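You operate a simulated robot arm through the tools that you are given. There is no shell and no other tool. Be economical: measure what you need, move in short steps, check, and stop when the job is done.

Carry out the task below with a simulated robot arm. There is one attempt and no reset: what you move stays moved.

JOB
Press the copy key two times. Take the keyboard on the right granite and put it away on the wooden desk. Take the grey tray from the far granite and leave it on the top of the grey box. Put the test glass marked "ZOOM 3" from the far granite on the white report there and the test glass that says "ZOOM 2" on the far desk. Do these in any order.

Only the result counts: the job must be done as asked and must still hold three seconds after the hand-in. Knocking over, shifting, dropping, spilling or breaking anything else fails it.

ROBOT AND FRAMES
A 7-joint arm with a vacuum gripper on a trunk, on a base that drives. Base frame: it is fixed to the floor where the robot stands at the start and does not move with it; the origin is under the middle of the robot, x ahead of it, y to its left, z up. Units: m, degrees, N and s.
With the tool pointing down near the work surface it reaches from about 0.1 to 0.6 m from the robot's upright axis, wherever it stands. Its first joint turns from -115.0 to 115.0 degrees. Places, roughly: copy key [0.3, 0, 1]; far desk [-0.7, 3.7, 1.1]; grey tray [-1.75, 4.5, 0.75]; keyboard (44x15x3 cm) [-1.2, 2.5, 0.7]; report [-2.5, 5, 0.75]; test glass [-2.25, 5.75, 0.75]; top of the grey box [-2.8, 0.8, 0.7]; wooden desk [-3.1, 2.1, 0.7]. Payload 2.55 kg.
Tool frame: the origin (TCP) lies in the middle of the cups' lips, and z points out of the cups. The gripper has 1 cup of 0.044 m across, covering 0.044 by 0.044 m (tool x, y); the bellows give 0.02 m. With the vacuum on, a cup seals on a smooth face that it is pressed against (1 to 4 N); it does not hold porous or soft things. The pull reaches 55 N.
Orientation is told as [roll, pitch, yaw] about the base's x, y, z axes, in that order, counted from this pose: with the cups facing straight down, the tool's x points along the base's -x, its y along +y and its z along -z.

CONTROLS
- The arm moves only by the tool apply_moves. Its argument "motion" is a list of rows, each a list of 7 numbers: the turn, a rotation vector about the base's x, y, z in units of 6 degrees (1.0 is 6 degrees), then the shift along the base's x, y, z in units of 50 mm (1.0 is 50 mm), then the vacuum: 1 switches it on, -1 off. In form: [[rx, ry, rz, x, y, z, vacuum], ...]. A call has 1 to 10 rows; each row shifts and turns the commanded pose from where the row before left it. A call with a number of a shift or a turn outside -1 to 1 is refused whole. Each row takes 0.2 s and may step no farther than 0.05 m and 8.6 degrees from the row before; otherwise, or with a gripper value out of range, the whole call is refused. A pose out of reach is approached as far as the arm can. The call stops where the force on the tool passes 40 N (or 10 N more than at its start, if that is more) or the arm is blocked; 0.2 s more then pass. The pull builds up within a second once a cup has sealed. Time passes only in rows, and 0.2 s behind the last, so rows that do not move give it time. The reply holds the time, the measured pose of the TCP, the force on the tool along the base axes and the pull of the vacuum, in the units named above and with some noise, with the torque about the TCP (base axes, N m) and any sound that the robot's microphone picked up.
- Cameras (640 x 400 px; columns grow to the right, rows downward): "scene" is now at [0.0037, 0.1557, 1.8184]; the picture's right is [-0.34, -0.94, 0.00], its down [-0.81, 0.30, -0.51] and it looks along [0.48, -0.17, -0.86] (base axes); focal length 272 px, centre (320, 200). "wrist" rides on the gripper at [0.081, 0.006, -0.172] in the tool frame; the picture's right is [-0.08, 1.00, 0.00], its down [-0.89, -0.07, -0.45] and it looks along [-0.44, -0.04, 0.90] (tool axes); focal length 256 px, centre (320, 200). There is no depth. A picture from a camera that has moved, and an enlarged one, comes with that camera's place and axes in the base frame and with its lens.
- grab_frame(camera): a new picture of that camera. The clock stands still meanwhile.
- move_column(by): slides the trunk up (or, below 0, down) by that many m; the arm and the scene camera ride with it, the base frame stays. It gives what a move gives, with no picture.
- steer(legs): drives the robot by 1 to 6 legs, each [ahead, left, turn to the left] in m, m and degrees, along the robot's own axes; the way and the turn of a leg run together, so that a leg with both is an arc; at most 1.5 m and 180 degrees a leg. The arm and the cameras ride along, it lands a little off, and it stops where it bumps. It gives what a move gives.
- pan_tilt(pan, tilt): turns the head with the scene camera to pan (to the left, within 155 degrees either way) and tilt (down, from -29 to 69), counted from straight ahead of the robot. It gives what a move gives.
- inspect(camera, box): a new picture of the part [left, top, right, bottom] of that camera's present view, enlarged. The clock stands still meanwhile.
- finish_job(): hands the job in; it is judged then, once.

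Go step by step. Nothing tells you exact positions but the pictures and the camera data: compare them with the known pose of the tool, close in by small moves and look again before you grip or let go. The budget is 165 turns and 128 pictures, counting those below and the enlarged ones. Unless the task says otherwise, let go and move clear before handing in.

The tools are called after "Request:" by a JSON object that holds its "name" and its "arguments". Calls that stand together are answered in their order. apply_moves: Moves the arm, as the interface text tells. Its arguments: {"type":"object","properties":{"motion":{"type":"array","items":{"type":"array","items":{"type":"number"}}}},"required":["motion"]} The other tools are called the same way: move_column (by) slides the trunk up or down; steer (legs) drives the base; pan_tilt (pan, tilt) turns the head that bears the scene camera; grab_frame (camera) takes a picture; inspect (camera, box) takes an enlarged picture of a part of a camera's view; finish_job () hands the job in.

At the start:

```text
clock: 0.0
position: [0.4015, -0.089, 1.2213]
ee_rot: [0.0, 0.0, 0.0]
force: [0.5, 0.1, 0.2]
ft_torque: [0.01, 0.02, -0.01]
pull: 0.0
trunk travel left (down, up): [-0.925, 0.065]
robot x, y, heading: [-0.0034, -0.0014, 0.0]
head pan, tilt: [-20.0, 59.6]
```

scene: 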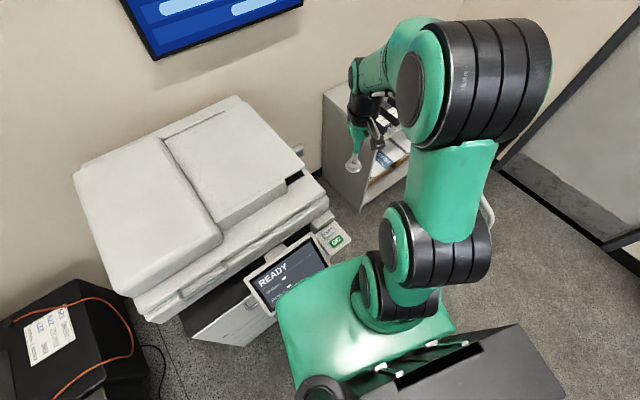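
wrist: 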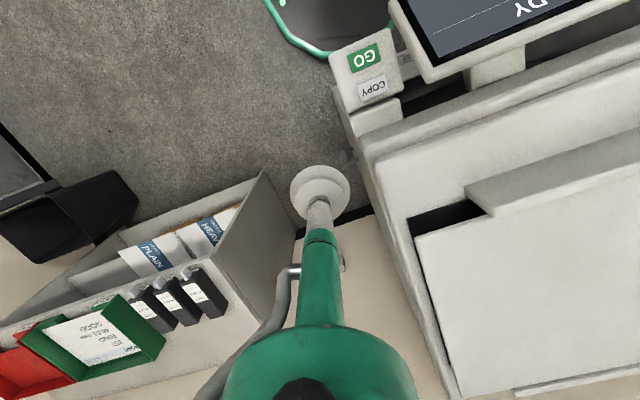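

I see a copier with a small key panel (a green "GO" and a "COPY" label). I'll look closer at the keys.

Request:
{"name": "inspect", "arguments": {"camera": "wrist", "box": [300, 20, 440, 140]}}

Request:
{"name": "inspect", "arguments": {"camera": "scene", "box": [240, 180, 380, 310]}}

```text
3.33 times, centred on (370, 80) of wrist
camera zoom: at [0.3207, -0.0822, 1.3936], right [0.08, 1.0, 0.0], down [0.89, -0.07, 0.45], along [0.44, -0.04, -0.9], focal length 853 px, centre (153, 600)
```

zoom: 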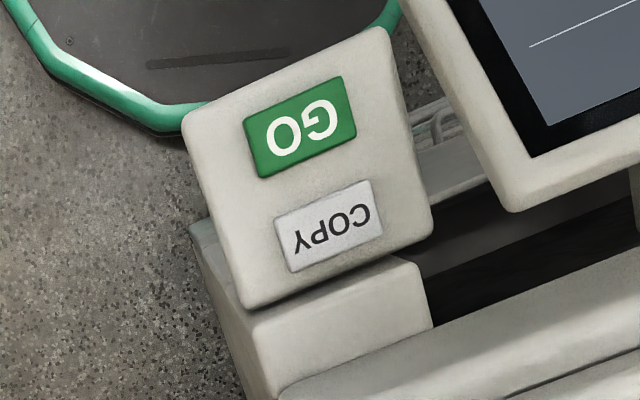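

```text
3.08 times, centred on (310, 245) of scene
camera zoom: at [0.0037, 0.1557, 1.8184], right [-0.34, -0.94, 0.0], down [-0.81, 0.3, -0.51], along [0.48, -0.17, -0.86], focal length 836 px, centre (351, 62)
```

zoom: 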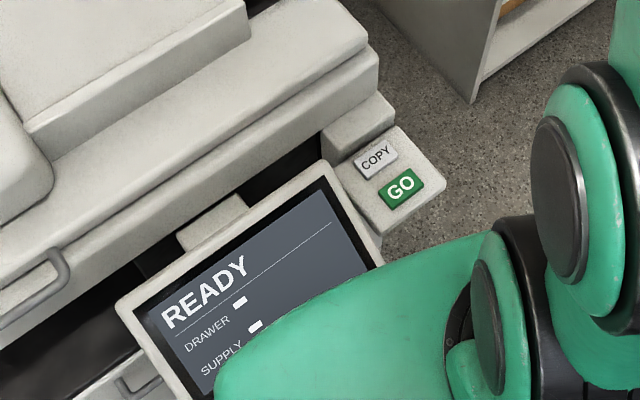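

The panel has a green GO tile and a white COPY tile. I'll move nearer to see which one is a real key and how the face is tilted.

Request:
{"name": "apply_moves", "arguments": {"motion": [[0, 0, 0, 0.5, 0.2, -0.8, 0], [0, 0, 0, 0.5, 0.2, -0.8, 0]]}}

Request:
{"name": "grab_frame", "arguments": {"camera": "wrist"}}

Request:
{"name": "inspect", "arguments": {"camera": "scene", "box": [300, 210, 360, 250]}}

```text
clock: 0.6
position: [0.4538, -0.0678, 1.1393]
ee_rot: [0.0, 0.1, 0.0]
force: [0.3, 0.0, 0.0]
ft_torque: [0.04, 0.0, -0.04]
pull: 0.1
trunk travel left (down, up): [-0.925, 0.065]
robot x, y, heading: [-0.0009, 0.0005, -0.1]
head pan, tilt: [-20.0, 59.6]
```

```text
123 pictures are left
camera wrist: at [0.3735, -0.0607, 1.3122], right [0.08, 1.0, 0.0], down [0.89, -0.07, 0.45], along [0.44, -0.04, -0.9], focal length 256 px, centre (320, 200)
```

wrist: 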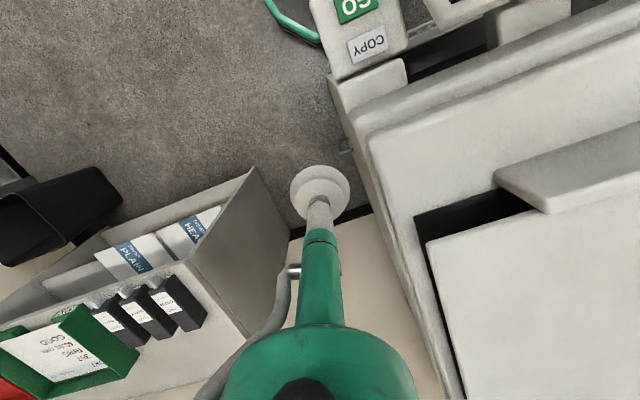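

```text
10.00 times, centred on (330, 230) of scene
camera zoom: at [0.0056, 0.156, 1.8184], right [-0.34, -0.94, 0.0], down [-0.81, 0.3, -0.51], along [0.47, -0.17, -0.86], focal length 2716 px, centre (220, -100)
```

zoom: 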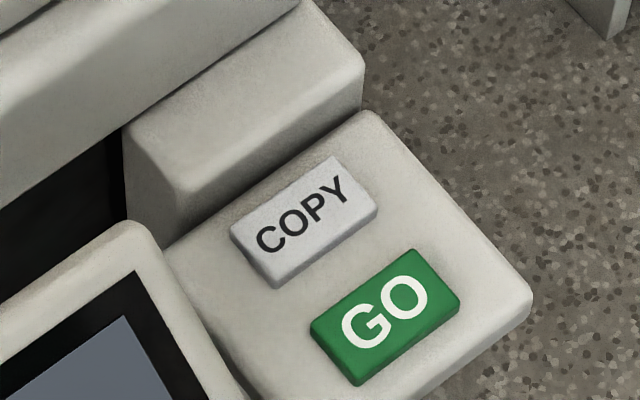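

Both are raised keys, so the one to press is the white COPY tile at about (0.345, -0.003, 0.985). I'll bring the cup over it and look from there.

Request:
{"name": "apply_moves", "arguments": {"motion": [[0, 0, 0, -0.75, 0.4, 0, 0], [0, 0, 0, -0.75, 0.4, 0, 0], [0, 0, 0, -0.7, 0.45, 0, 0], [0, 0, 0, 0, 0, -0.8, 0]]}}

Request:
{"name": "grab_frame", "arguments": {"camera": "wrist"}}

Request:
{"name": "inspect", "arguments": {"camera": "scene", "box": [240, 150, 400, 250]}}

```text
clock: 1.6
position: [0.3413, -0.0066, 1.0994]
ee_rot: [0.0, 0.1, 0.0]
force: [0.2, 0.2, -0.4]
ft_torque: [0.0, 0.02, 0.01]
pull: 0.1
trunk travel left (down, up): [-0.925, 0.065]
robot x, y, heading: [-0.001, 0.0007, 0.1]
head pan, tilt: [-20.0, 59.6]
```

```text
121 pictures are left
camera wrist: at [0.2618, 0.0007, 1.2722], right [0.08, 1.0, 0.0], down [0.89, -0.07, 0.44], along [0.44, -0.04, -0.9], focal length 256 px, centre (320, 200)
```

wrist: 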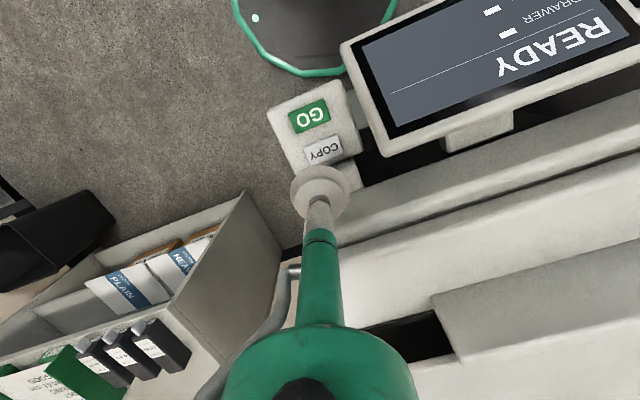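

```text
4.00 times, centred on (320, 200) of scene
camera zoom: at [0.0079, 0.1552, 1.8184], right [-0.34, -0.94, 0.0], down [-0.81, 0.3, -0.5], along [0.47, -0.17, -0.86], focal length 1086 px, centre (320, 200)
```

zoom: 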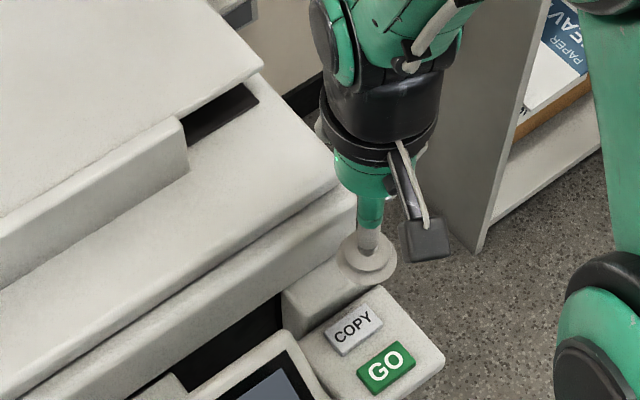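

The COPY key sits at about (0.341, -0.004, 0.985), nearly under the cup. I'll come down close to it and check the clearance to the block behind.

Request:
{"name": "apply_moves", "arguments": {"motion": [[0, 0, 0, -0.05, 0.04, -0.8, 0], [0, 0, 0, 0, 0, -0.8, 0]]}}

Request:
{"name": "inspect", "arguments": {"camera": "scene", "box": [290, 190, 370, 250]}}

Request:
{"name": "inspect", "arguments": {"camera": "wrist", "box": [260, 80, 400, 220]}}

```text
clock: 2.2
position: [0.3386, -0.0035, 1.0198]
ee_rot: [-0.1, -0.1, 0.0]
force: [0.7, 0.7, 0.8]
ft_torque: [0.05, 0.01, 0.0]
pull: 0.2
trunk travel left (down, up): [-0.925, 0.065]
robot x, y, heading: [0.0003, 0.0004, -0.0]
head pan, tilt: [-20.0, 59.6]
```

```text
6.67 times, centred on (330, 220) of scene
camera zoom: at [0.0055, 0.1556, 1.8184], right [-0.34, -0.94, 0.0], down [-0.81, 0.3, -0.51], along [0.47, -0.17, -0.86], focal length 1810 px, centre (253, 67)
```

zoom: 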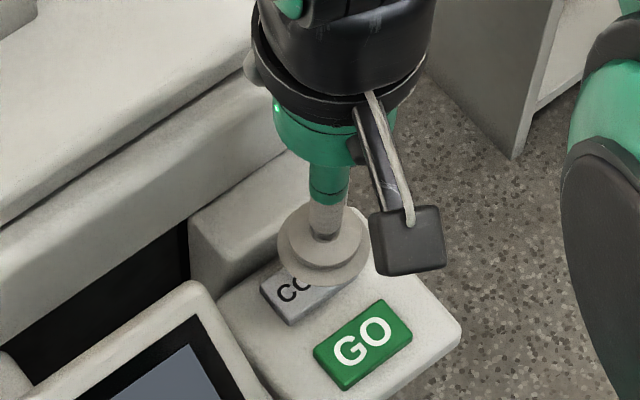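

```text
2.86 times, centred on (330, 150) of wrist
camera zoom: at [0.2581, 0.0025, 1.1929], right [0.08, 1.0, 0.0], down [0.89, -0.07, 0.45], along [0.44, -0.04, -0.9], focal length 731 px, centre (291, 343)
```

zoom: 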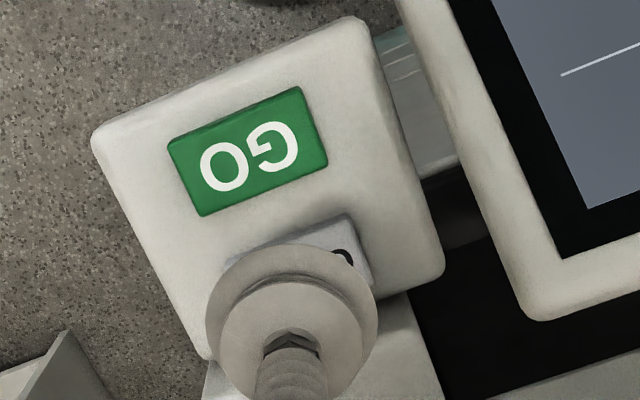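

The cup is over COPY and clear of GO. I'll press down in small steps.

Request:
{"name": "apply_moves", "arguments": {"motion": [[0, 0, 0, 0, 0.03, -0.4, 0], [0, 0, 0, 0, 0, -0.2, 0], [0, 0, 0, 0, 0, -0.1, 0]]}}

```text
clock: 3.0
position: [0.3378, -0.0046, 0.9855]
ee_rot: [0.0, 0.0, 0.0]
force: [0.5, -0.5, -0.1]
ft_torque: [-0.04, 0.02, 0.0]
pull: 0.1
trunk travel left (down, up): [-0.925, 0.065]
robot x, y, heading: [0.0016, 0.0031, 0.1]
head pan, tilt: [-20.0, 59.6]
```

No contact yet; I'm continuing down in small steps.

Request:
{"name": "apply_moves", "arguments": {"motion": [[0, 0, 0, 0, 0, -0.1, 0], [0, 0, 0, 0, 0, -0.1, 0]]}}

```text
clock: 3.6
position: [0.3395, -0.0025, 0.9757]
ee_rot: [0.1, 0.0, -0.1]
force: [0.2, 0.0, -1.0]
ft_torque: [-0.02, 0.0, 0.02]
pull: 0.1
trunk travel left (down, up): [-0.925, 0.065]
robot x, y, heading: [0.0001, 0.0033, 0.0]
head pan, tilt: [-20.0, 59.6]
```

Request:
{"name": "apply_moves", "arguments": {"motion": [[0, 0, 0, 0, 0, -0.1, 0]]}}

Request:
{"name": "inspect", "arguments": {"camera": "scene", "box": [240, 190, 370, 310]}}

```text
clock: 4.0
position: [0.3379, -0.0028, 0.9697]
ee_rot: [0.0, -0.1, 0.0]
force: [-0.2, -0.5, -0.1]
ft_torque: [-0.01, 0.06, 0.0]
pull: 0.0
trunk travel left (down, up): [-0.925, 0.065]
robot x, y, heading: [0.0006, 0.0019, 0.2]
head pan, tilt: [-20.0, 59.6]
```

```text
3.33 times, centred on (305, 250) of scene
camera zoom: at [0.0042, 0.1558, 1.8184], right [-0.34, -0.94, 0.0], down [-0.81, 0.3, -0.51], along [0.48, -0.17, -0.86], focal length 905 px, centre (370, 33)
```

zoom: 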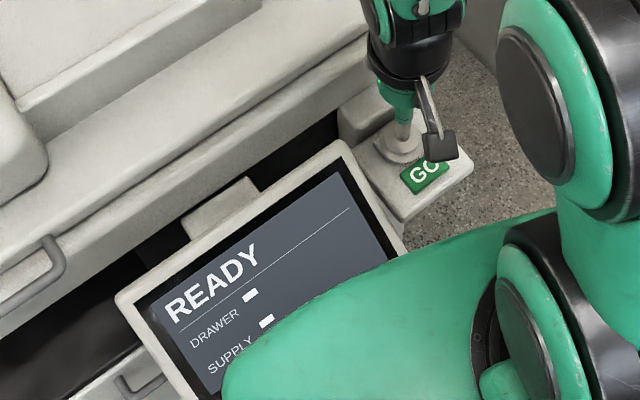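

Still no contact at 0.970; I'm continuing down.

Request:
{"name": "apply_moves", "arguments": {"motion": [[0, 0, 0, 0, 0, -0.1, 0]]}}

Request:
{"name": "inspect", "arguments": {"camera": "scene", "box": [300, 210, 360, 250]}}

```text
clock: 4.4
position: [0.3378, -0.0026, 0.966]
ee_rot: [-0.1, 0.0, -0.1]
force: [-0.1, -0.5, 0.0]
ft_torque: [-0.04, 0.03, 0.0]
pull: 0.0
trunk travel left (down, up): [-0.925, 0.065]
robot x, y, heading: [0.0023, -0.0006, -0.0]
head pan, tilt: [-20.0, 59.6]
```

```text
10.00 times, centred on (330, 230) of scene
camera zoom: at [0.0042, 0.1557, 1.8184], right [-0.34, -0.94, 0.0], down [-0.81, 0.3, -0.51], along [0.48, -0.17, -0.86], focal length 2716 px, centre (220, -100)
```

zoom: 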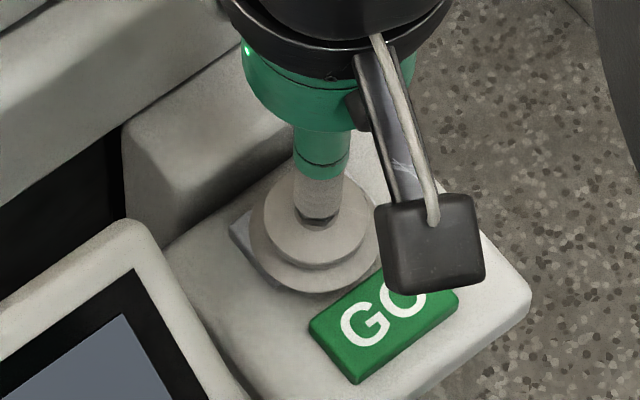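

The cup is a touch toward GO, so I'll shift it 3 mm in +x and +y and continue down.

Request:
{"name": "apply_moves", "arguments": {"motion": [[0, 0, 0, 0.08, 0.06, 0, 0], [0, 0, 0, 0, 0, -0.1, 0]]}}

```text
clock: 5.0
position: [0.343, -0.0, 0.9617]
ee_rot: [0.0, 0.0, 0.0]
force: [-0.3, -0.4, -0.2]
ft_torque: [-0.01, 0.04, 0.0]
pull: 0.0
trunk travel left (down, up): [-0.925, 0.065]
robot x, y, heading: [0.0006, 0.0005, -0.1]
head pan, tilt: [-20.0, 59.6]
```

Request:
{"name": "apply_moves", "arguments": {"motion": [[0, 0, 0, 0, 0, -0.1, 0]]}}

```text
clock: 5.4
position: [0.3426, -0.0001, 0.9565]
ee_rot: [0.1, 0.0, 0.0]
force: [0.2, -0.3, 0.5]
ft_torque: [0.03, -0.01, -0.01]
pull: 0.0
trunk travel left (down, up): [-0.925, 0.065]
robot x, y, heading: [0.0027, -0.0015, 0.1]
head pan, tilt: [-20.0, 59.6]
```

Request:
{"name": "apply_moves", "arguments": {"motion": [[0, 0, 0, 0, 0, -0.1, 0]]}}

Request:
{"name": "inspect", "arguments": {"camera": "wrist", "box": [250, 80, 390, 220]}}

Request:
{"name": "inspect", "arguments": {"camera": "scene", "box": [300, 210, 360, 250]}}

```text
clock: 5.8
position: [0.3421, -0.0011, 0.9508]
ee_rot: [0.0, 0.1, 0.0]
force: [-0.6, 1.9, 1.3]
ft_torque: [0.0, 0.01, 0.01]
pull: 0.1
trunk travel left (down, up): [-0.925, 0.065]
robot x, y, heading: [-0.001, 0.0013, 0.1]
head pan, tilt: [-20.0, 59.6]
heard: click
```

```text
2.86 times, centred on (320, 150) of wrist
camera zoom: at [0.2626, 0.007, 1.1232], right [0.08, 1.0, 0.0], down [0.89, -0.07, 0.45], along [0.44, -0.04, -0.9], focal length 731 px, centre (320, 343)
```

zoom: 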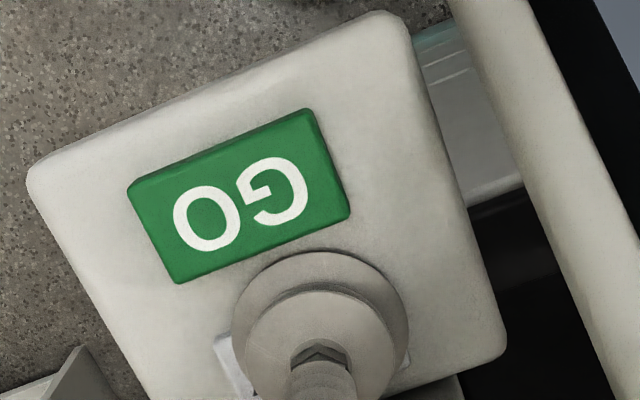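

```text
10.00 times, centred on (330, 230) of scene
camera zoom: at [0.0038, 0.1561, 1.8184], right [-0.34, -0.94, 0.0], down [-0.81, 0.3, -0.51], along [0.48, -0.17, -0.86], focal length 2716 px, centre (220, -100)
```

zoom: 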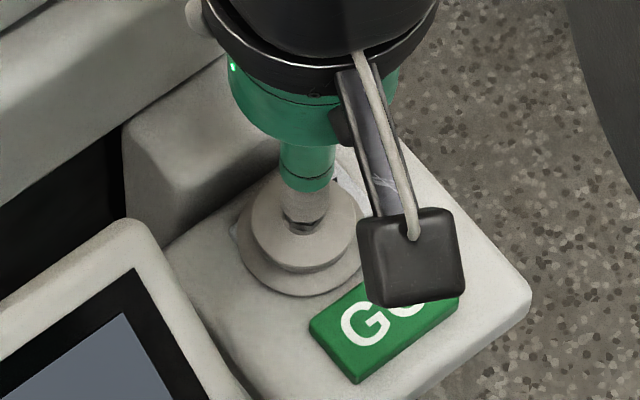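

A click was heard with the cup on COPY only. I'll release it fully and check the screen before the second press.

Request:
{"name": "apply_moves", "arguments": {"motion": [[0, 0, 0, 0, 0, 0.3, 0], [0, 0, 0, 0, 0, 0.3, 0], [0, 0, 0, 0, 0, 0, 0]]}}

Request:
{"name": "inspect", "arguments": {"camera": "scene", "box": [230, 200, 370, 320]}}

Request:
{"name": "inspect", "arguments": {"camera": "wrist", "box": [250, 80, 390, 220]}}

```text
clock: 6.6
position: [0.3414, -0.0003, 0.9814]
ee_rot: [0.0, 0.0, 0.0]
force: [0.0, -0.4, 0.5]
ft_torque: [0.05, 0.01, -0.01]
pull: 0.2
trunk travel left (down, up): [-0.925, 0.065]
robot x, y, heading: [-0.0002, 0.0051, 0.1]
head pan, tilt: [-20.0, 59.6]
```

```text
3.33 times, centred on (300, 260) of scene
camera zoom: at [0.0041, 0.1557, 1.8184], right [-0.34, -0.94, 0.0], down [-0.81, 0.3, -0.51], along [0.48, -0.17, -0.86], focal length 905 px, centre (387, 0)
```

zoom: 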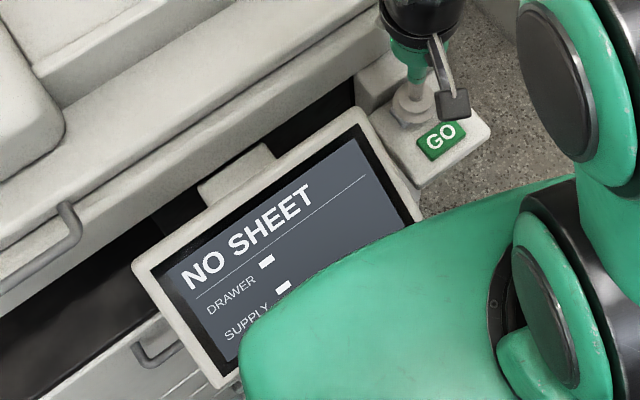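

```text
2.86 times, centred on (320, 150) of wrist
camera zoom: at [0.2622, 0.0066, 1.1536], right [0.08, 1.0, 0.0], down [0.89, -0.07, 0.45], along [0.44, -0.04, -0.9], focal length 731 px, centre (320, 343)
```

zoom: 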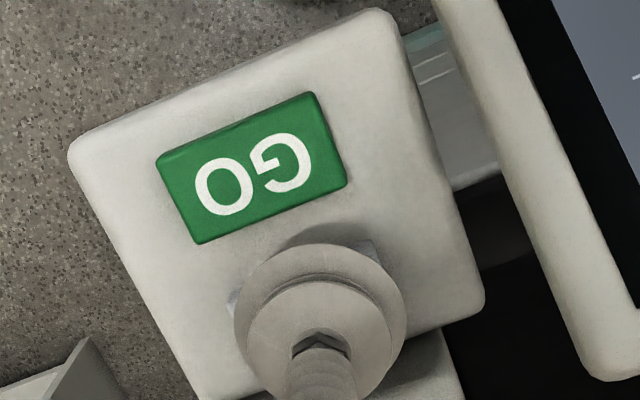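

The screen reacted with "NO SHEET", so the COPY press registered. I'll press it a second time.

Request:
{"name": "apply_moves", "arguments": {"motion": [[0, 0, 0, 0, 0, -0.4, 0], [0, 0, 0, 0, 0, -0.12, 0]]}}

```text
clock: 7.2
position: [0.342, -0.0003, 0.9557]
ee_rot: [0.0, -0.1, 0.0]
force: [0.1, 0.7, 0.3]
ft_torque: [0.01, 0.0, -0.01]
pull: 0.0
trunk travel left (down, up): [-0.925, 0.065]
robot x, y, heading: [-0.0006, 0.0008, 0.2]
head pan, tilt: [-20.0, 59.6]
heard: click
```

Second click heard. I'll lift the arm clear and look around for the other places.

Request:
{"name": "apply_moves", "arguments": {"motion": [[0, 0, 0, 0, 0, 0.4, 0], [0, 0, 0, 0, 0, 1, 0], [0, 0, 0, 0, 0, 1, 0], [0, 0, 0, 0, 0, 1, 0], [0, 0, 0, 0, 0, 1, 0], [0, 0, 0, 0, 0, 1, 0]]}}

Request:
{"name": "pan_tilt", "arguments": {"pan": 100, "tilt": 20}}

Request:
{"name": "grab_frame", "arguments": {"camera": "scene"}}

Request:
{"name": "pan_tilt", "arguments": {"pan": 150, "tilt": 25}}

Request:
{"name": "grab_frame", "arguments": {"camera": "scene"}}

```text
clock: 8.6
position: [0.3418, 0.0019, 1.2239]
ee_rot: [-0.1, 0.1, 0.1]
force: [0.4, 0.2, -0.2]
ft_torque: [0.02, -0.03, -0.01]
pull: 0.0
trunk travel left (down, up): [-0.925, 0.065]
robot x, y, heading: [0.0007, -0.0012, -0.2]
head pan, tilt: [-20.0, 59.6]
```

```text
clock: 10.6
position: [0.3439, 0.0017, 1.2244]
ee_rot: [0.0, 0.0, -0.1]
force: [0.3, -0.8, -0.3]
ft_torque: [0.04, 0.0, 0.02]
pull: 0.0
trunk travel left (down, up): [-0.925, 0.065]
robot x, y, heading: [0.0, 0.0025, -0.2]
head pan, tilt: [100.0, 20.0]
```

```text
111 pictures are left
camera scene: at [-0.0755, 0.2705, 1.876], right [0.98, 0.17, 0.0], down [0.06, -0.34, -0.94], along [-0.16, 0.93, -0.34], focal length 272 px, centre (320, 200)
```

scene: 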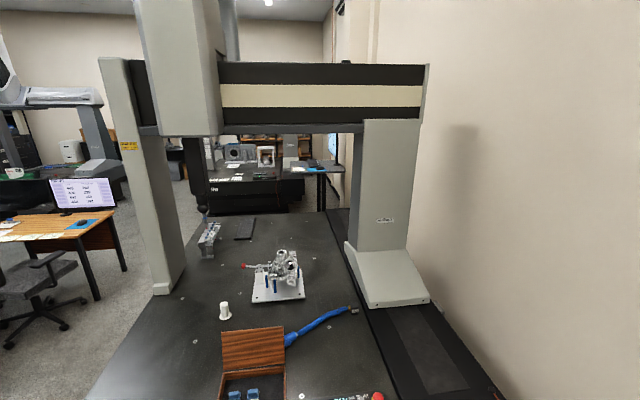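

```text
clock: 11.8
position: [0.343, 0.0029, 1.2236]
ee_rot: [0.1, 0.0, 0.0]
force: [0.0, -0.2, 0.1]
ft_torque: [0.01, -0.01, -0.03]
pull: 0.1
trunk travel left (down, up): [-0.925, 0.065]
robot x, y, heading: [-0.002, -0.0032, -0.3]
head pan, tilt: [150.0, 25.0]
```

```text
110 pictures are left
camera scene: at [-0.1391, 0.2249, 1.8679], right [0.5, 0.87, 0.0], down [0.37, -0.21, -0.91], along [-0.78, 0.45, -0.42], focal length 272 px, centre (320, 200)
```

scene: 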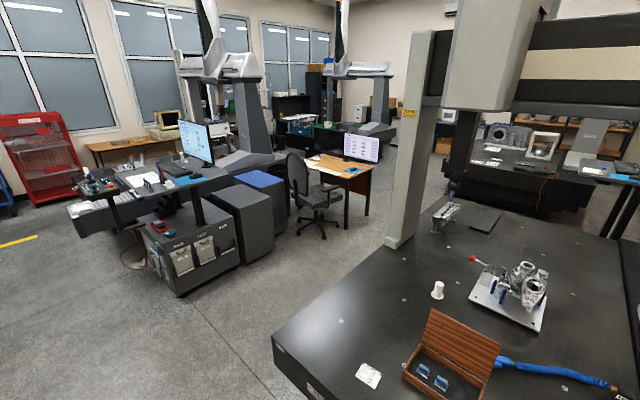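

I can see the near ("right") granite with a flat dark keyboard, the wooden desk with a monitor, the grey boxes, and the far granite. I'll zoom in on these.

Request:
{"name": "inspect", "arguments": {"camera": "scene", "box": [440, 80, 640, 240]}}

Request:
{"name": "inspect", "arguments": {"camera": "scene", "box": [180, 110, 400, 260]}}

Request:
{"name": "pan_tilt", "arguments": {"pan": 110, "tilt": 15}}

Request:
{"name": "inspect", "arguments": {"camera": "scene", "box": [220, 100, 440, 260]}}

```text
2.50 times, centred on (540, 160) of scene
camera zoom: at [-0.1391, 0.2249, 1.8679], right [0.5, 0.87, 0.0], down [0.37, -0.21, -0.91], along [-0.78, 0.45, -0.42], focal length 679 px, centre (-230, 300)
```

zoom: 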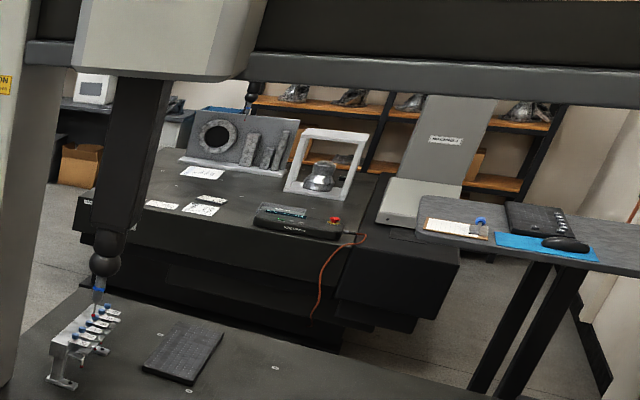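

```text
2.67 times, centred on (290, 185) of scene
camera zoom: at [-0.1391, 0.2249, 1.8679], right [0.5, 0.87, 0.0], down [0.37, -0.21, -0.91], along [-0.78, 0.45, -0.42], focal length 724 px, centre (400, 240)
```

zoom: 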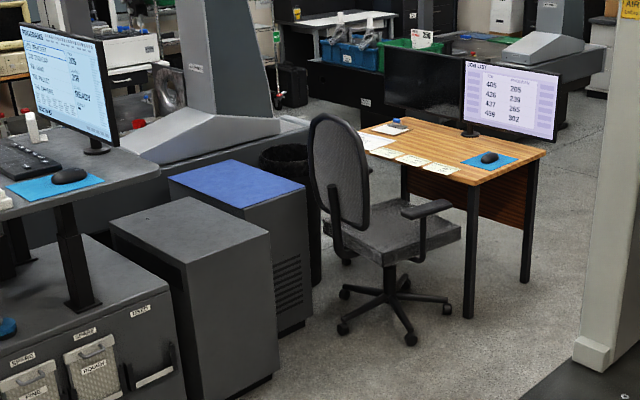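

```text
clock: 12.8
position: [0.3428, 0.0018, 1.2234]
ee_rot: [0.0, -0.1, 0.0]
force: [-1.3, -0.1, 0.9]
ft_torque: [0.04, 0.01, -0.03]
pull: 0.2
trunk travel left (down, up): [-0.925, 0.065]
robot x, y, heading: [-0.0018, 0.0006, 0.2]
head pan, tilt: [110.0, 15.0]
```

```text
2.50 times, centred on (330, 180) of scene
camera zoom: at [-0.0915, 0.2665, 1.8841], right [0.94, 0.34, 0.0], down [0.09, -0.24, -0.97], along [-0.33, 0.91, -0.26], focal length 679 px, centre (295, 250)
```

zoom: 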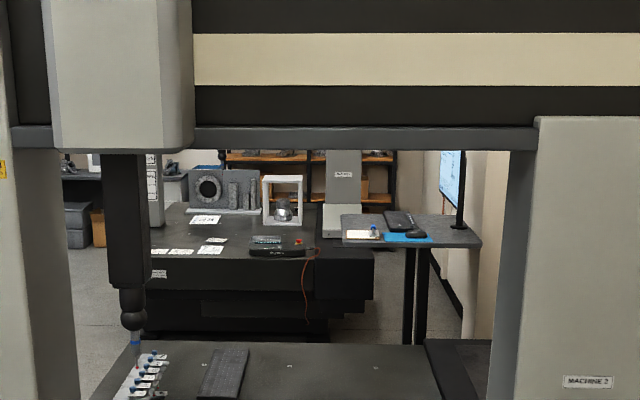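

The grey-topped box, wooden desk, keyboard and far granite all match the given places. Before driving, I'll check the robot's footprint and the aisle behind.

Request:
{"name": "pan_tilt", "arguments": {"pan": 150, "tilt": 60}}

Request:
{"name": "grab_frame", "arguments": {"camera": "scene"}}

Request:
{"name": "pan_tilt", "arguments": {"pan": -150, "tilt": 45}}

Request:
{"name": "grab_frame", "arguments": {"camera": "scene"}}

```text
clock: 14.0
position: [0.3436, 0.0023, 1.224]
ee_rot: [-0.1, 0.1, 0.0]
force: [0.2, 0.0, -0.2]
ft_torque: [-0.02, 0.03, -0.02]
pull: 0.0
trunk travel left (down, up): [-0.925, 0.065]
robot x, y, heading: [0.0018, 0.0011, 0.0]
head pan, tilt: [150.0, 60.0]
```

```text
106 pictures are left
camera scene: at [-0.1172, 0.2122, 1.8179], right [0.5, 0.87, 0.0], down [0.75, -0.43, -0.5], along [-0.43, 0.25, -0.87], focal length 272 px, centre (320, 200)
```

scene: 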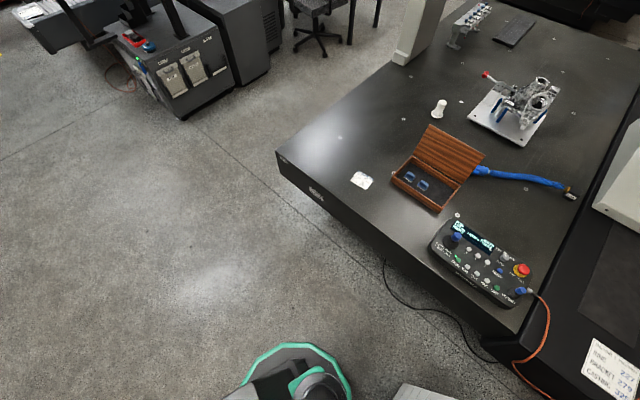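

```text
clock: 18.1
position: [0.3428, 0.0018, 1.2231]
ee_rot: [0.0, 0.1, 0.0]
force: [-0.2, -0.3, -0.1]
ft_torque: [0.02, 0.0, 0.01]
pull: 0.0
trunk travel left (down, up): [-0.925, 0.065]
robot x, y, heading: [-0.0008, 0.0002, 0.1]
head pan, tilt: [-150.0, 45.0]
```

```text
105 pictures are left
camera scene: at [-0.1298, 0.1381, 1.8374], right [-0.5, 0.87, 0.0], down [0.61, 0.35, -0.71], along [-0.61, -0.35, -0.71], focal length 272 px, centre (320, 200)
```

scene: 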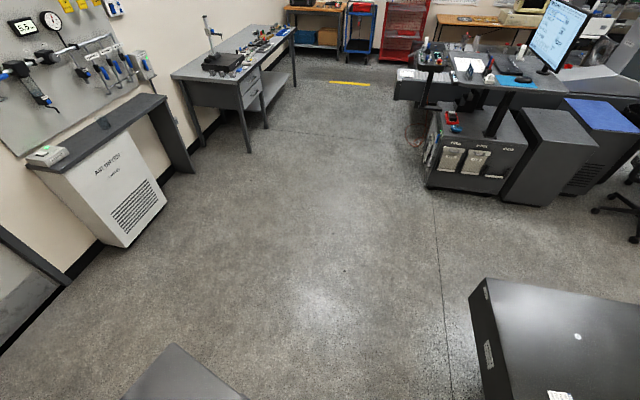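

The base is about 0.28 m in radius and the aisle left of the granite is about 1.2 m wide. I'll back out, turn to run parallel to the granite's left edge, and drive up the aisle.

Request:
{"name": "steer", "arguments": {"legs": [[-1.4, -0.1, 0], [0, 0, 107], [1.4, 0, 0]]}}

Request:
{"name": "pan_tilt", "arguments": {"pan": -20, "tilt": 30}}

Request:
{"name": "grab_frame", "arguments": {"camera": "scene"}}

```text
clock: 36.3
position: [-2.0132, 1.5373, 1.2239]
ee_rot: [0.1, 0.1, 110.3]
force: [0.5, -0.6, 0.4]
ft_torque: [-0.02, 0.0, 0.0]
pull: 0.1
trunk travel left (down, up): [-0.925, 0.065]
robot x, y, heading: [-1.8901, 1.2182, 110.0]
head pan, tilt: [-150.0, 45.0]
```

```text
clock: 38.4
position: [-2.0122, 1.5392, 1.2242]
ee_rot: [0.0, 0.0, 110.2]
force: [-0.5, -0.4, 1.0]
ft_torque: [-0.01, 0.04, 0.0]
pull: 0.0
trunk travel left (down, up): [-0.925, 0.065]
robot x, y, heading: [-1.8907, 1.2161, 110.3]
head pan, tilt: [-20.0, 30.0]
```

```text
104 pictures are left
camera scene: at [-2.0363, 1.1922, 1.86], right [1.0, 0.0, 0.0], down [0.0, -0.5, -0.87], along [0.0, 0.87, -0.5], focal length 272 px, centre (320, 200)
```

scene: 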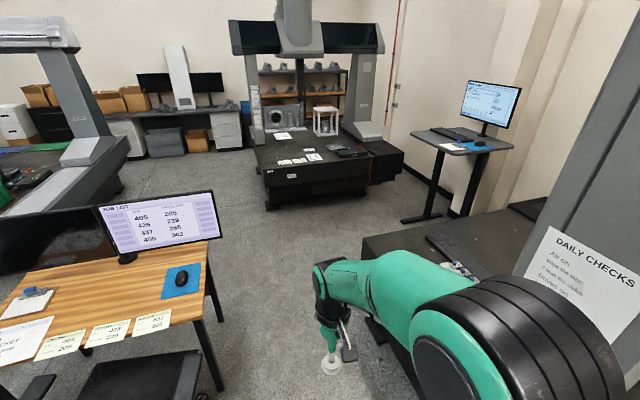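

The granite's far-left corner is near (-1.75, 2.68) and the keyboard's far end is near its far edge. I'll drive around the corner into the gap between the two granites and turn to face the keyboard.

Request:
{"name": "steer", "arguments": {"legs": [[1.309, -0.147, 0], [0.624, -0.333, 0], [0, 0, -180]]}}

Request:
{"name": "pan_tilt", "arguments": {"pan": 40, "tilt": 45}}

Request:
{"name": "grab_frame", "arguments": {"camera": "scene"}}

```text
clock: 56.0
position: [-2.0319, 2.8847, 1.2239]
ee_rot: [0.1, -0.1, -71.5]
force: [0.1, 0.1, -0.6]
ft_torque: [-0.02, -0.01, -0.03]
pull: 0.1
trunk travel left (down, up): [-0.925, 0.065]
robot x, y, heading: [-2.1417, 3.2061, -71.6]
head pan, tilt: [-20.0, 30.0]
```

```text
clock: 57.3
position: [-2.0309, 2.8843, 1.2242]
ee_rot: [0.1, 0.0, -71.6]
force: [0.0, -0.2, -0.7]
ft_torque: [0.01, -0.02, -0.02]
pull: 0.1
trunk travel left (down, up): [-0.925, 0.065]
robot x, y, heading: [-2.1391, 3.2094, -71.6]
head pan, tilt: [40.0, 45.0]
```

```text
103 pictures are left
camera scene: at [-1.9231, 3.2808, 1.8374], right [-0.53, -0.85, 0.0], down [-0.6, 0.37, -0.71], along [0.6, -0.37, -0.71], focal length 272 px, centre (320, 200)
```

scene: 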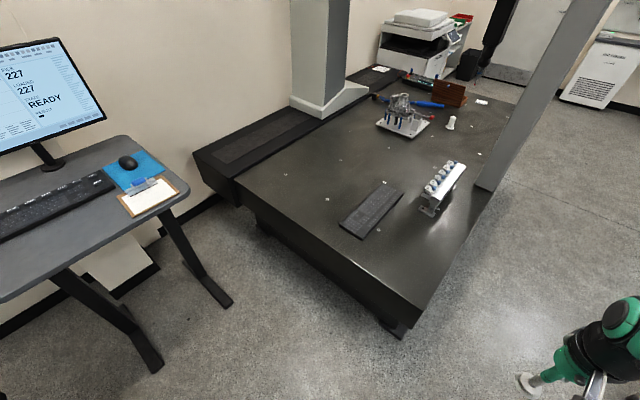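

The keyboard lies at about (-1.18, 2.46), roughly 0.36 m in from the granite's far edge. I'll look down at the base to see its height and whether it can go under the slab.

Request:
{"name": "pan_tilt", "arguments": {"pan": 60, "tilt": 69}}

Request:
{"name": "grab_frame", "arguments": {"camera": "scene"}}

Request:
{"name": "grab_frame", "arguments": {"camera": "wrist"}}

```text
clock: 58.2
position: [-2.0304, 2.8843, 1.223]
ee_rot: [0.0, 0.1, -71.6]
force: [-0.4, -0.3, 0.1]
ft_torque: [0.0, -0.01, 0.0]
pull: 0.1
trunk travel left (down, up): [-0.925, 0.065]
robot x, y, heading: [-2.1427, 3.2054, -71.8]
head pan, tilt: [60.0, 68.8]
```

```text
102 pictures are left
camera scene: at [-1.9375, 3.3122, 1.8085], right [-0.2, -0.98, 0.0], down [-0.91, 0.19, -0.36], along [0.36, -0.07, -0.93], focal length 272 px, centre (320, 200)
```

scene: 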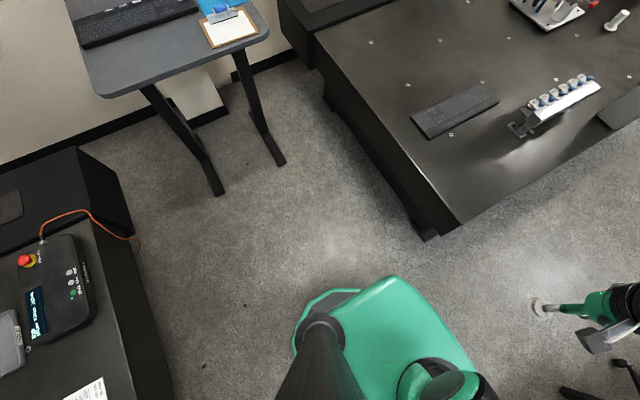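

```text
101 pictures are left
camera wrist: at [-2.05, 2.9632, 1.3964], right [0.97, 0.24, 0.0], down [0.21, -0.87, 0.45], along [0.11, -0.43, -0.9], focal length 256 px, centre (320, 200)
```

wrist: 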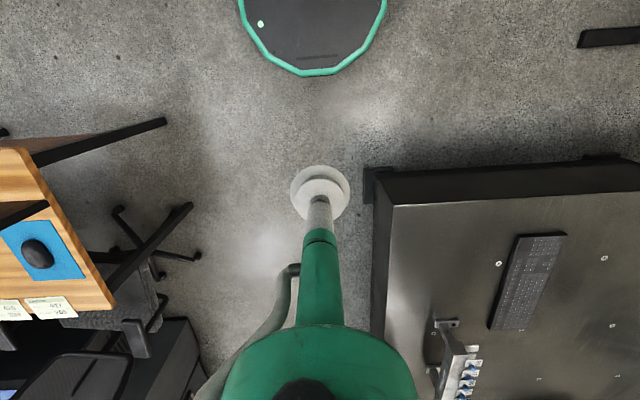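

The base rim is 0.27 m from the axis and the keyboard centre is near (-1.18, 2.48). I'll drive sideways to line up behind it, staying clear of the slab.

Request:
{"name": "steer", "arguments": {"legs": [[0.3, 0.7, 0]]}}

Request:
{"name": "pan_tilt", "arguments": {"pan": -20, "tilt": 55}}

Request:
{"name": "grab_frame", "arguments": {"camera": "scene"}}

Request:
{"name": "grab_frame", "arguments": {"camera": "wrist"}}

```text
clock: 62.3
position: [-1.268, 2.8341, 1.224]
ee_rot: [0.1, 0.1, -70.5]
force: [0.5, -0.5, 0.2]
ft_torque: [0.01, 0.0, 0.0]
pull: 0.0
trunk travel left (down, up): [-0.925, 0.065]
robot x, y, heading: [-1.3842, 3.1581, -70.4]
head pan, tilt: [60.0, 68.8]
```

```text
clock: 63.8
position: [-1.269, 2.8336, 1.2241]
ee_rot: [0.0, 0.0, -70.5]
force: [0.4, 0.6, -0.4]
ft_torque: [0.01, -0.01, -0.03]
pull: 0.0
trunk travel left (down, up): [-0.925, 0.065]
robot x, y, heading: [-1.3875, 3.155, -70.5]
head pan, tilt: [-20.0, 55.0]
```

```text
100 pictures are left
camera scene: at [-1.2394, 3.2015, 1.8239], right [-1.0, 0.01, 0.0], down [0.01, 0.82, -0.57], along [0.0, -0.57, -0.82], focal length 272 px, centre (320, 200)
```

scene: 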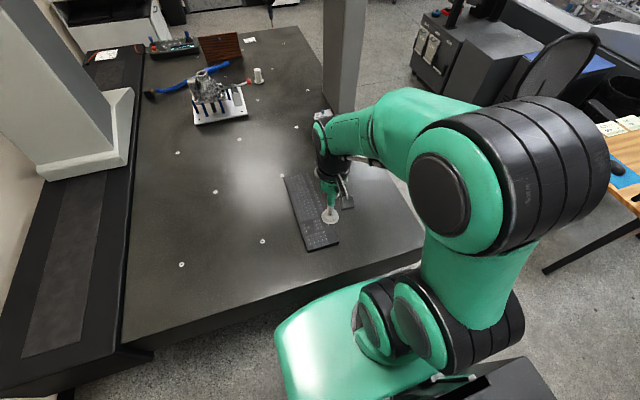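

```text
99 pictures are left
camera wrist: at [-1.2893, 2.9121, 1.3964], right [0.97, 0.26, 0.0], down [0.23, -0.86, 0.45], along [0.11, -0.43, -0.9], focal length 256 px, centre (320, 200)
```

wrist: 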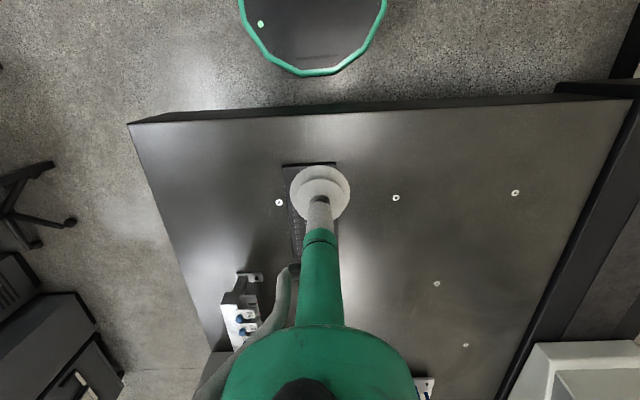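

The slab edge is 0.085 m ahead of the base rim. I'll go 0.05 m closer and lower the trunk 0.35 m to bring the cup down toward the keyboard.

Request:
{"name": "steer", "arguments": {"legs": [[0.05, 0, 0]]}}

Request:
{"name": "move_column", "arguments": {"by": -0.35}}

Request:
{"name": "apply_moves", "arguments": {"motion": [[0, 0, 0, 0.25, -0.9, 0, 0], [0, 0, 0, 0.25, -0.9, 0, 0], [0, 0, 0, 0.2, -0.9, 0, 0]]}}

Request:
{"name": "grab_frame", "arguments": {"camera": "wrist"}}

Request:
{"name": "grab_frame", "arguments": {"camera": "scene"}}

```text
clock: 64.8
position: [-1.2528, 2.7863, 1.2237]
ee_rot: [0.0, -0.1, -70.5]
force: [0.1, -0.7, 0.2]
ft_torque: [0.02, 0.01, 0.0]
pull: 0.0
trunk travel left (down, up): [-0.925, 0.065]
robot x, y, heading: [-1.37, 3.1074, -70.4]
head pan, tilt: [-20.0, 55.0]
```

```text
clock: 68.2
position: [-1.2526, 2.7865, 0.8734]
ee_rot: [0.0, 0.0, -70.5]
force: [0.4, 0.7, -0.5]
ft_torque: [-0.01, -0.03, 0.02]
pull: 0.0
trunk travel left (down, up): [-0.575, 0.415]
robot x, y, heading: [-1.3718, 3.1069, -70.5]
head pan, tilt: [-20.0, 55.0]
```

```text
clock: 69.0
position: [-1.2151, 2.648, 0.8755]
ee_rot: [0.0, 0.1, -70.5]
force: [-0.9, -0.9, 0.5]
ft_torque: [0.05, 0.02, -0.02]
pull: 0.0
trunk travel left (down, up): [-0.575, 0.415]
robot x, y, heading: [-1.3688, 3.1066, -70.7]
head pan, tilt: [-20.0, 55.0]
```

```text
98 pictures are left
camera wrist: at [-1.2357, 2.7279, 1.0474], right [0.97, 0.26, 0.0], down [0.23, -0.87, 0.44], along [0.11, -0.43, -0.9], focal length 256 px, centre (320, 200)
```

wrist: 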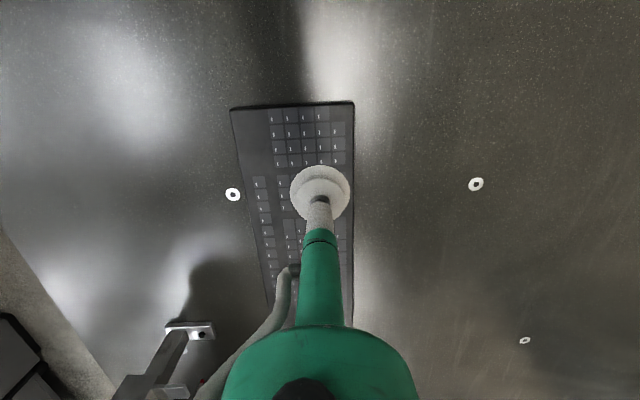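

```text
97 pictures are left
camera scene: at [-1.2223, 3.1524, 1.4739], right [-1.0, 0.01, 0.0], down [0.01, 0.82, -0.57], along [-0.01, -0.57, -0.82], focal length 272 px, centre (320, 200)
```

scene: 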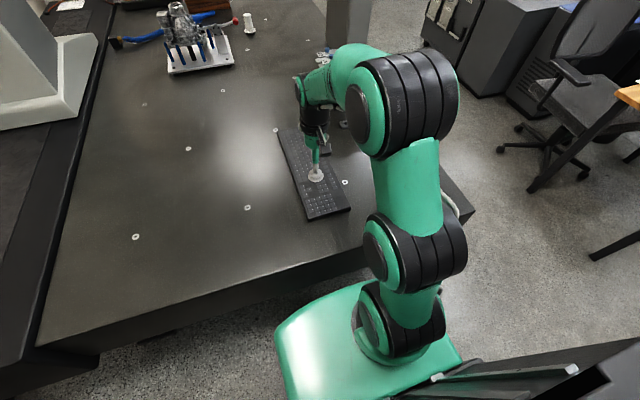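

The keyboard centre is near (-1.196, 2.475). I'll move toward a grip point about 5 cm on the near side of its centre and look again.

Request:
{"name": "apply_moves", "arguments": {"motion": [[0, 0, 0, 0.05, -0.8, -0.4, 0], [0, 0, 0, 0.05, -0.8, -0.4, 0], [0, 0, 0, 0.05, -0.8, -0.4, 0], [0, 0, 0, 0, 0, 0, 0]]}}

Request:
{"name": "grab_frame", "arguments": {"camera": "wrist"}}

Request:
{"name": "inspect", "arguments": {"camera": "scene", "box": [220, 80, 420, 240]}}

```text
clock: 70.0
position: [-1.2142, 2.5483, 0.8038]
ee_rot: [0.0, -0.1, -70.5]
force: [-0.6, 0.6, 0.3]
ft_torque: [0.03, 0.0, 0.01]
pull: 0.0
out of reach, approached as far as the arm can: row 2, 3
trunk travel left (down, up): [-0.575, 0.415]
robot x, y, heading: [-1.3691, 3.1069, -70.3]
head pan, tilt: [-20.0, 55.0]
```

```text
96 pictures are left
camera wrist: at [-1.234, 2.6268, 0.9757], right [0.97, 0.26, 0.0], down [0.23, -0.86, 0.45], along [0.11, -0.43, -0.89], focal length 256 px, centre (320, 200)
```

wrist: 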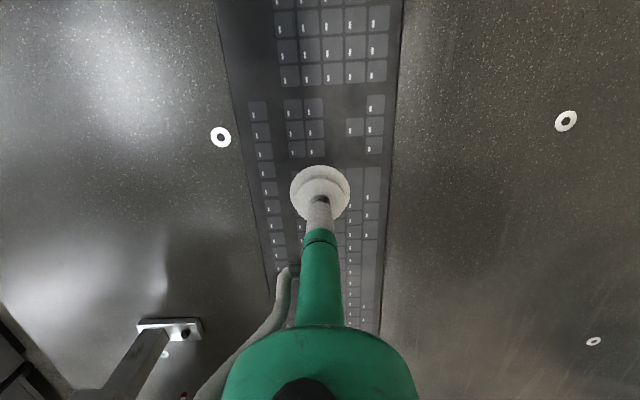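

```text
2.50 times, centred on (320, 160) of scene
camera zoom: at [-1.2229, 3.1548, 1.4739], right [-1.0, 0.01, 0.0], down [0.01, 0.82, -0.57], along [-0.01, -0.57, -0.82], focal length 679 px, centre (320, 300)
```

zoom: 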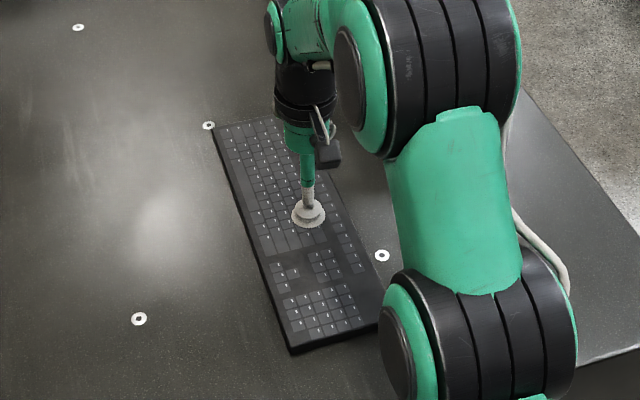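

The reach limit was hit at 0.58 m. I'll raise the cup and lower the trunk so the shoulder sits lower, then extend further.

Request:
{"name": "apply_moves", "arguments": {"motion": [[0, 0, 0, 0, 0.2, 1, 0], [0, 0, 0, 0, 0, 1, 0], [0, 0, 0, 0, 0, 1, 0]]}}

Request:
{"name": "move_column", "arguments": {"by": -0.18}}

Request:
{"name": "apply_moves", "arguments": {"motion": [[0, 0, 0, 0.1, -0.4, 0, 0], [0, 0, 0, 0.1, -0.4, 0, 0], [0, 0, 0, 0.1, -0.3, 0, 0], [0, 0, 0, 0, 0, 0, 0]]}}

```text
refused: row 1 steps farther than a row can; nothing moved
```

```text
clock: 71.0
position: [-1.2136, 2.5485, 0.7261]
ee_rot: [0.0, -0.4, -70.5]
force: [-2.5, 9.8, 13.1]
ft_torque: [-0.24, -0.08, -0.1]
pull: 54.6
trunk travel left (down, up): [-0.489, 0.501]
robot x, y, heading: [-1.3683, 3.1064, -70.5]
head pan, tilt: [-20.0, 55.0]
stopped: the force on the tool passed its limit at 45 N (the readings are from after the stop); the commanded pose is now the measured one
```

```text
clock: 71.5
position: [-1.2116, 2.5402, 0.7245]
ee_rot: [-0.1, -1.2, -70.4]
force: [-3.3, 11.1, 17.2]
ft_torque: [0.02, -0.12, 0.02]
pull: 55.0
out of reach, approached as far as the arm can: row 1, 2
trunk travel left (down, up): [-0.489, 0.501]
robot x, y, heading: [-1.37, 3.1074, -70.5]
head pan, tilt: [-20.0, 55.0]
stopped in row 2: the force on the tool passed its limit at 45 N (the readings are from after the stop); the commanded pose is now the measured one
```

I issued those calls together and the first was refused, so the trunk pressed the cup onto the keyboard. It sealed there with full pull. I'll ease the force off, lift gently and look.

Request:
{"name": "apply_moves", "arguments": {"motion": [[0, 0, 0, 0, 0.1, 0.2, 1], [0, 0, 0, 0, 0, 0.2, 1], [0, 0, 0, 0, 0, 0.2, 1]]}}

Request:
{"name": "grab_frame", "arguments": {"camera": "scene"}}

Request:
{"name": "grab_frame", "arguments": {"camera": "wrist"}}

```text
clock: 72.3
position: [-1.2155, 2.5576, 0.7379]
ee_rot: [-0.2, -0.8, -70.5]
force: [-0.2, 0.3, -7.8]
ft_torque: [0.58, 0.18, 0.0]
pull: 55.1
out of reach, approached as far as the arm can: row 1, 2, 3
trunk travel left (down, up): [-0.489, 0.501]
robot x, y, heading: [-1.3707, 3.1121, -70.5]
head pan, tilt: [-20.0, 55.0]
```

```text
94 pictures are left
camera scene: at [-1.2228, 3.1541, 1.3879], right [-1.0, 0.01, 0.0], down [0.01, 0.82, -0.57], along [-0.01, -0.57, -0.82], focal length 272 px, centre (320, 200)
```

scene: 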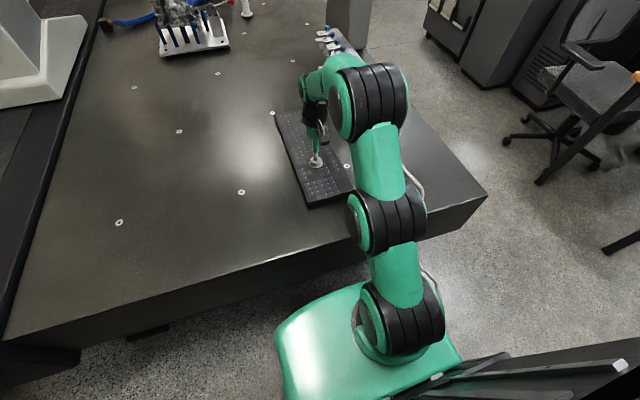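

```text
93 pictures are left
camera wrist: at [-1.2364, 2.6381, 0.9081], right [0.97, 0.26, 0.0], down [0.23, -0.86, 0.46], along [0.12, -0.44, -0.89], focal length 256 px, centre (320, 200)
```

wrist: 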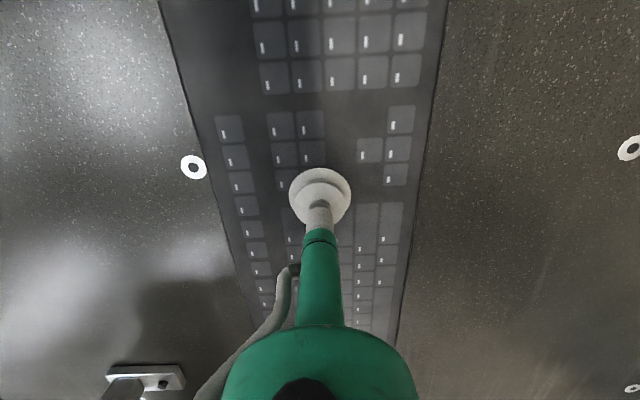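

The keyboard is held but hangs about 7 cm off-centre (0.58 N m). I'll lift it slightly and check, then bring it closer to re-grip at the middle.

Request:
{"name": "move_column", "arguments": {"by": 0.05}}

Request:
{"name": "grab_frame", "arguments": {"camera": "scene"}}

```text
clock: 73.2
position: [-1.215, 2.5552, 0.7881]
ee_rot: [-0.1, -0.7, -70.6]
force: [0.0, -0.2, -8.2]
ft_torque: [0.71, 0.25, 0.01]
pull: 54.5
trunk travel left (down, up): [-0.539, 0.451]
robot x, y, heading: [-1.3709, 3.1091, -70.6]
head pan, tilt: [-20.0, 55.0]
```

```text
92 pictures are left
camera scene: at [-1.2225, 3.1535, 1.438], right [-1.0, 0.01, 0.0], down [0.01, 0.82, -0.57], along [-0.01, -0.57, -0.82], focal length 272 px, centre (320, 200)
```

scene: 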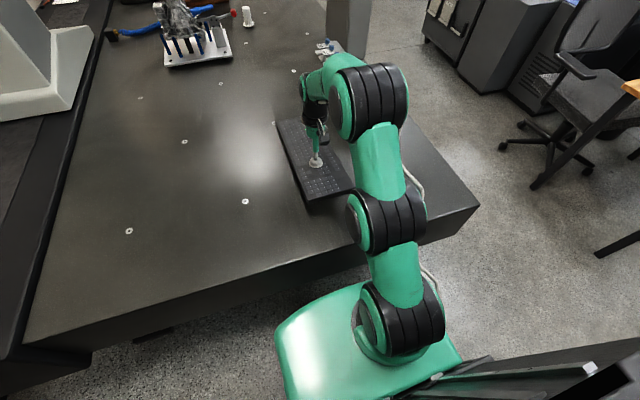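

It lifts cleanly. The torque puts the centre of mass at (-1.185, 2.468), 9 cm from the cup. I'll carry it 9 cm toward me and set it down.

Request:
{"name": "apply_moves", "arguments": {"motion": [[0, 0, 0, -0.2, 0.6, 0, 1], [0, 0, 0, -0.2, 0.6, 0, 1], [0, 0, 0, -0.2, 0.6, 0, 1], [0, 0, 0, 0, 0, 0, 1]]}}

```text
clock: 74.2
position: [-1.2448, 2.645, 0.7884]
ee_rot: [-0.1, -0.9, -70.5]
force: [0.5, -0.7, -9.3]
ft_torque: [0.74, 0.2, -0.01]
pull: 54.6
trunk travel left (down, up): [-0.539, 0.451]
robot x, y, heading: [-1.3704, 3.111, -70.7]
head pan, tilt: [-20.0, 55.0]
```

Request:
{"name": "apply_moves", "arguments": {"motion": [[0, 0, 0, 0, 0, -0.5, 1], [0, 0, 0, 0, 0, -0.4, 1], [0, 0, 0, 0, 0, -0.15, 1]]}}

```text
clock: 75.0
position: [-1.2451, 2.6452, 0.7354]
ee_rot: [-0.1, -1.0, -70.5]
force: [-0.6, 1.7, -4.0]
ft_torque: [-0.54, -0.22, 0.17]
pull: 54.8
trunk travel left (down, up): [-0.539, 0.451]
robot x, y, heading: [-1.369, 3.1097, -70.5]
head pan, tilt: [-20.0, 55.0]
```

Request:
{"name": "apply_moves", "arguments": {"motion": [[0, 0, 0, 0, 0, -0.1, 1], [0, 0, 0, 0, 0, -0.08, -1], [0, 0, 0, 0, 0, 0, -1], [0, 0, 0, 0, 0, 0, -1], [0, 0, 0, 0, 0, 0, -1]]}}

```text
clock: 76.2
position: [-1.2458, 2.6466, 0.7253]
ee_rot: [-0.2, -0.9, -70.5]
force: [-0.2, -1.6, 1.1]
ft_torque: [0.05, 0.01, 0.01]
pull: 0.0
trunk travel left (down, up): [-0.539, 0.451]
robot x, y, heading: [-1.3688, 3.1078, -70.5]
head pan, tilt: [-20.0, 55.0]
```

Released. Now I'll move the cup over the centre of mass at about (-1.215, 2.558) and press to re-grip.

Request:
{"name": "apply_moves", "arguments": {"motion": [[0, 0, 0, 0, 0, 0.6, -1], [0, 0, 0, 0.2, -0.6, 0, -1], [0, 0, 0, 0.2, -0.6, 0, -1], [0, 0, 0, 0.2, -0.56, 0, -1], [0, 0, 0, 0, 0, -0.4, 1]]}}

Request:
{"name": "grab_frame", "arguments": {"camera": "wrist"}}

```text
clock: 77.4
position: [-1.216, 2.5591, 0.7326]
ee_rot: [-0.1, -0.5, -70.5]
force: [-1.3, 0.4, 0.2]
ft_torque: [0.3, -0.01, 0.05]
pull: 54.9
trunk travel left (down, up): [-0.539, 0.451]
robot x, y, heading: [-1.3715, 3.112, -70.2]
head pan, tilt: [-20.0, 55.0]
```

```text
91 pictures are left
camera wrist: at [-1.2372, 2.6388, 0.9048], right [0.97, 0.26, 0.0], down [0.23, -0.86, 0.45], along [0.12, -0.44, -0.89], focal length 256 px, centre (320, 200)
```

wrist: 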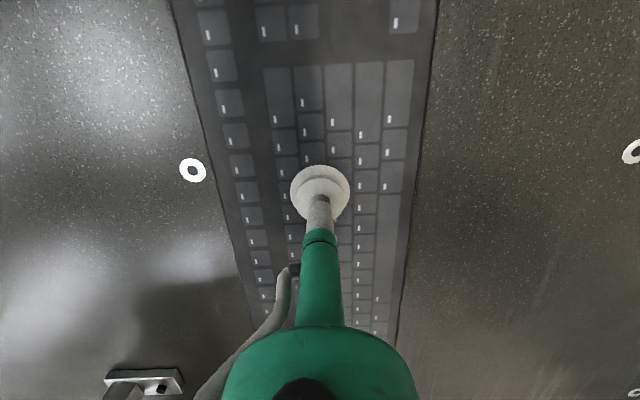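

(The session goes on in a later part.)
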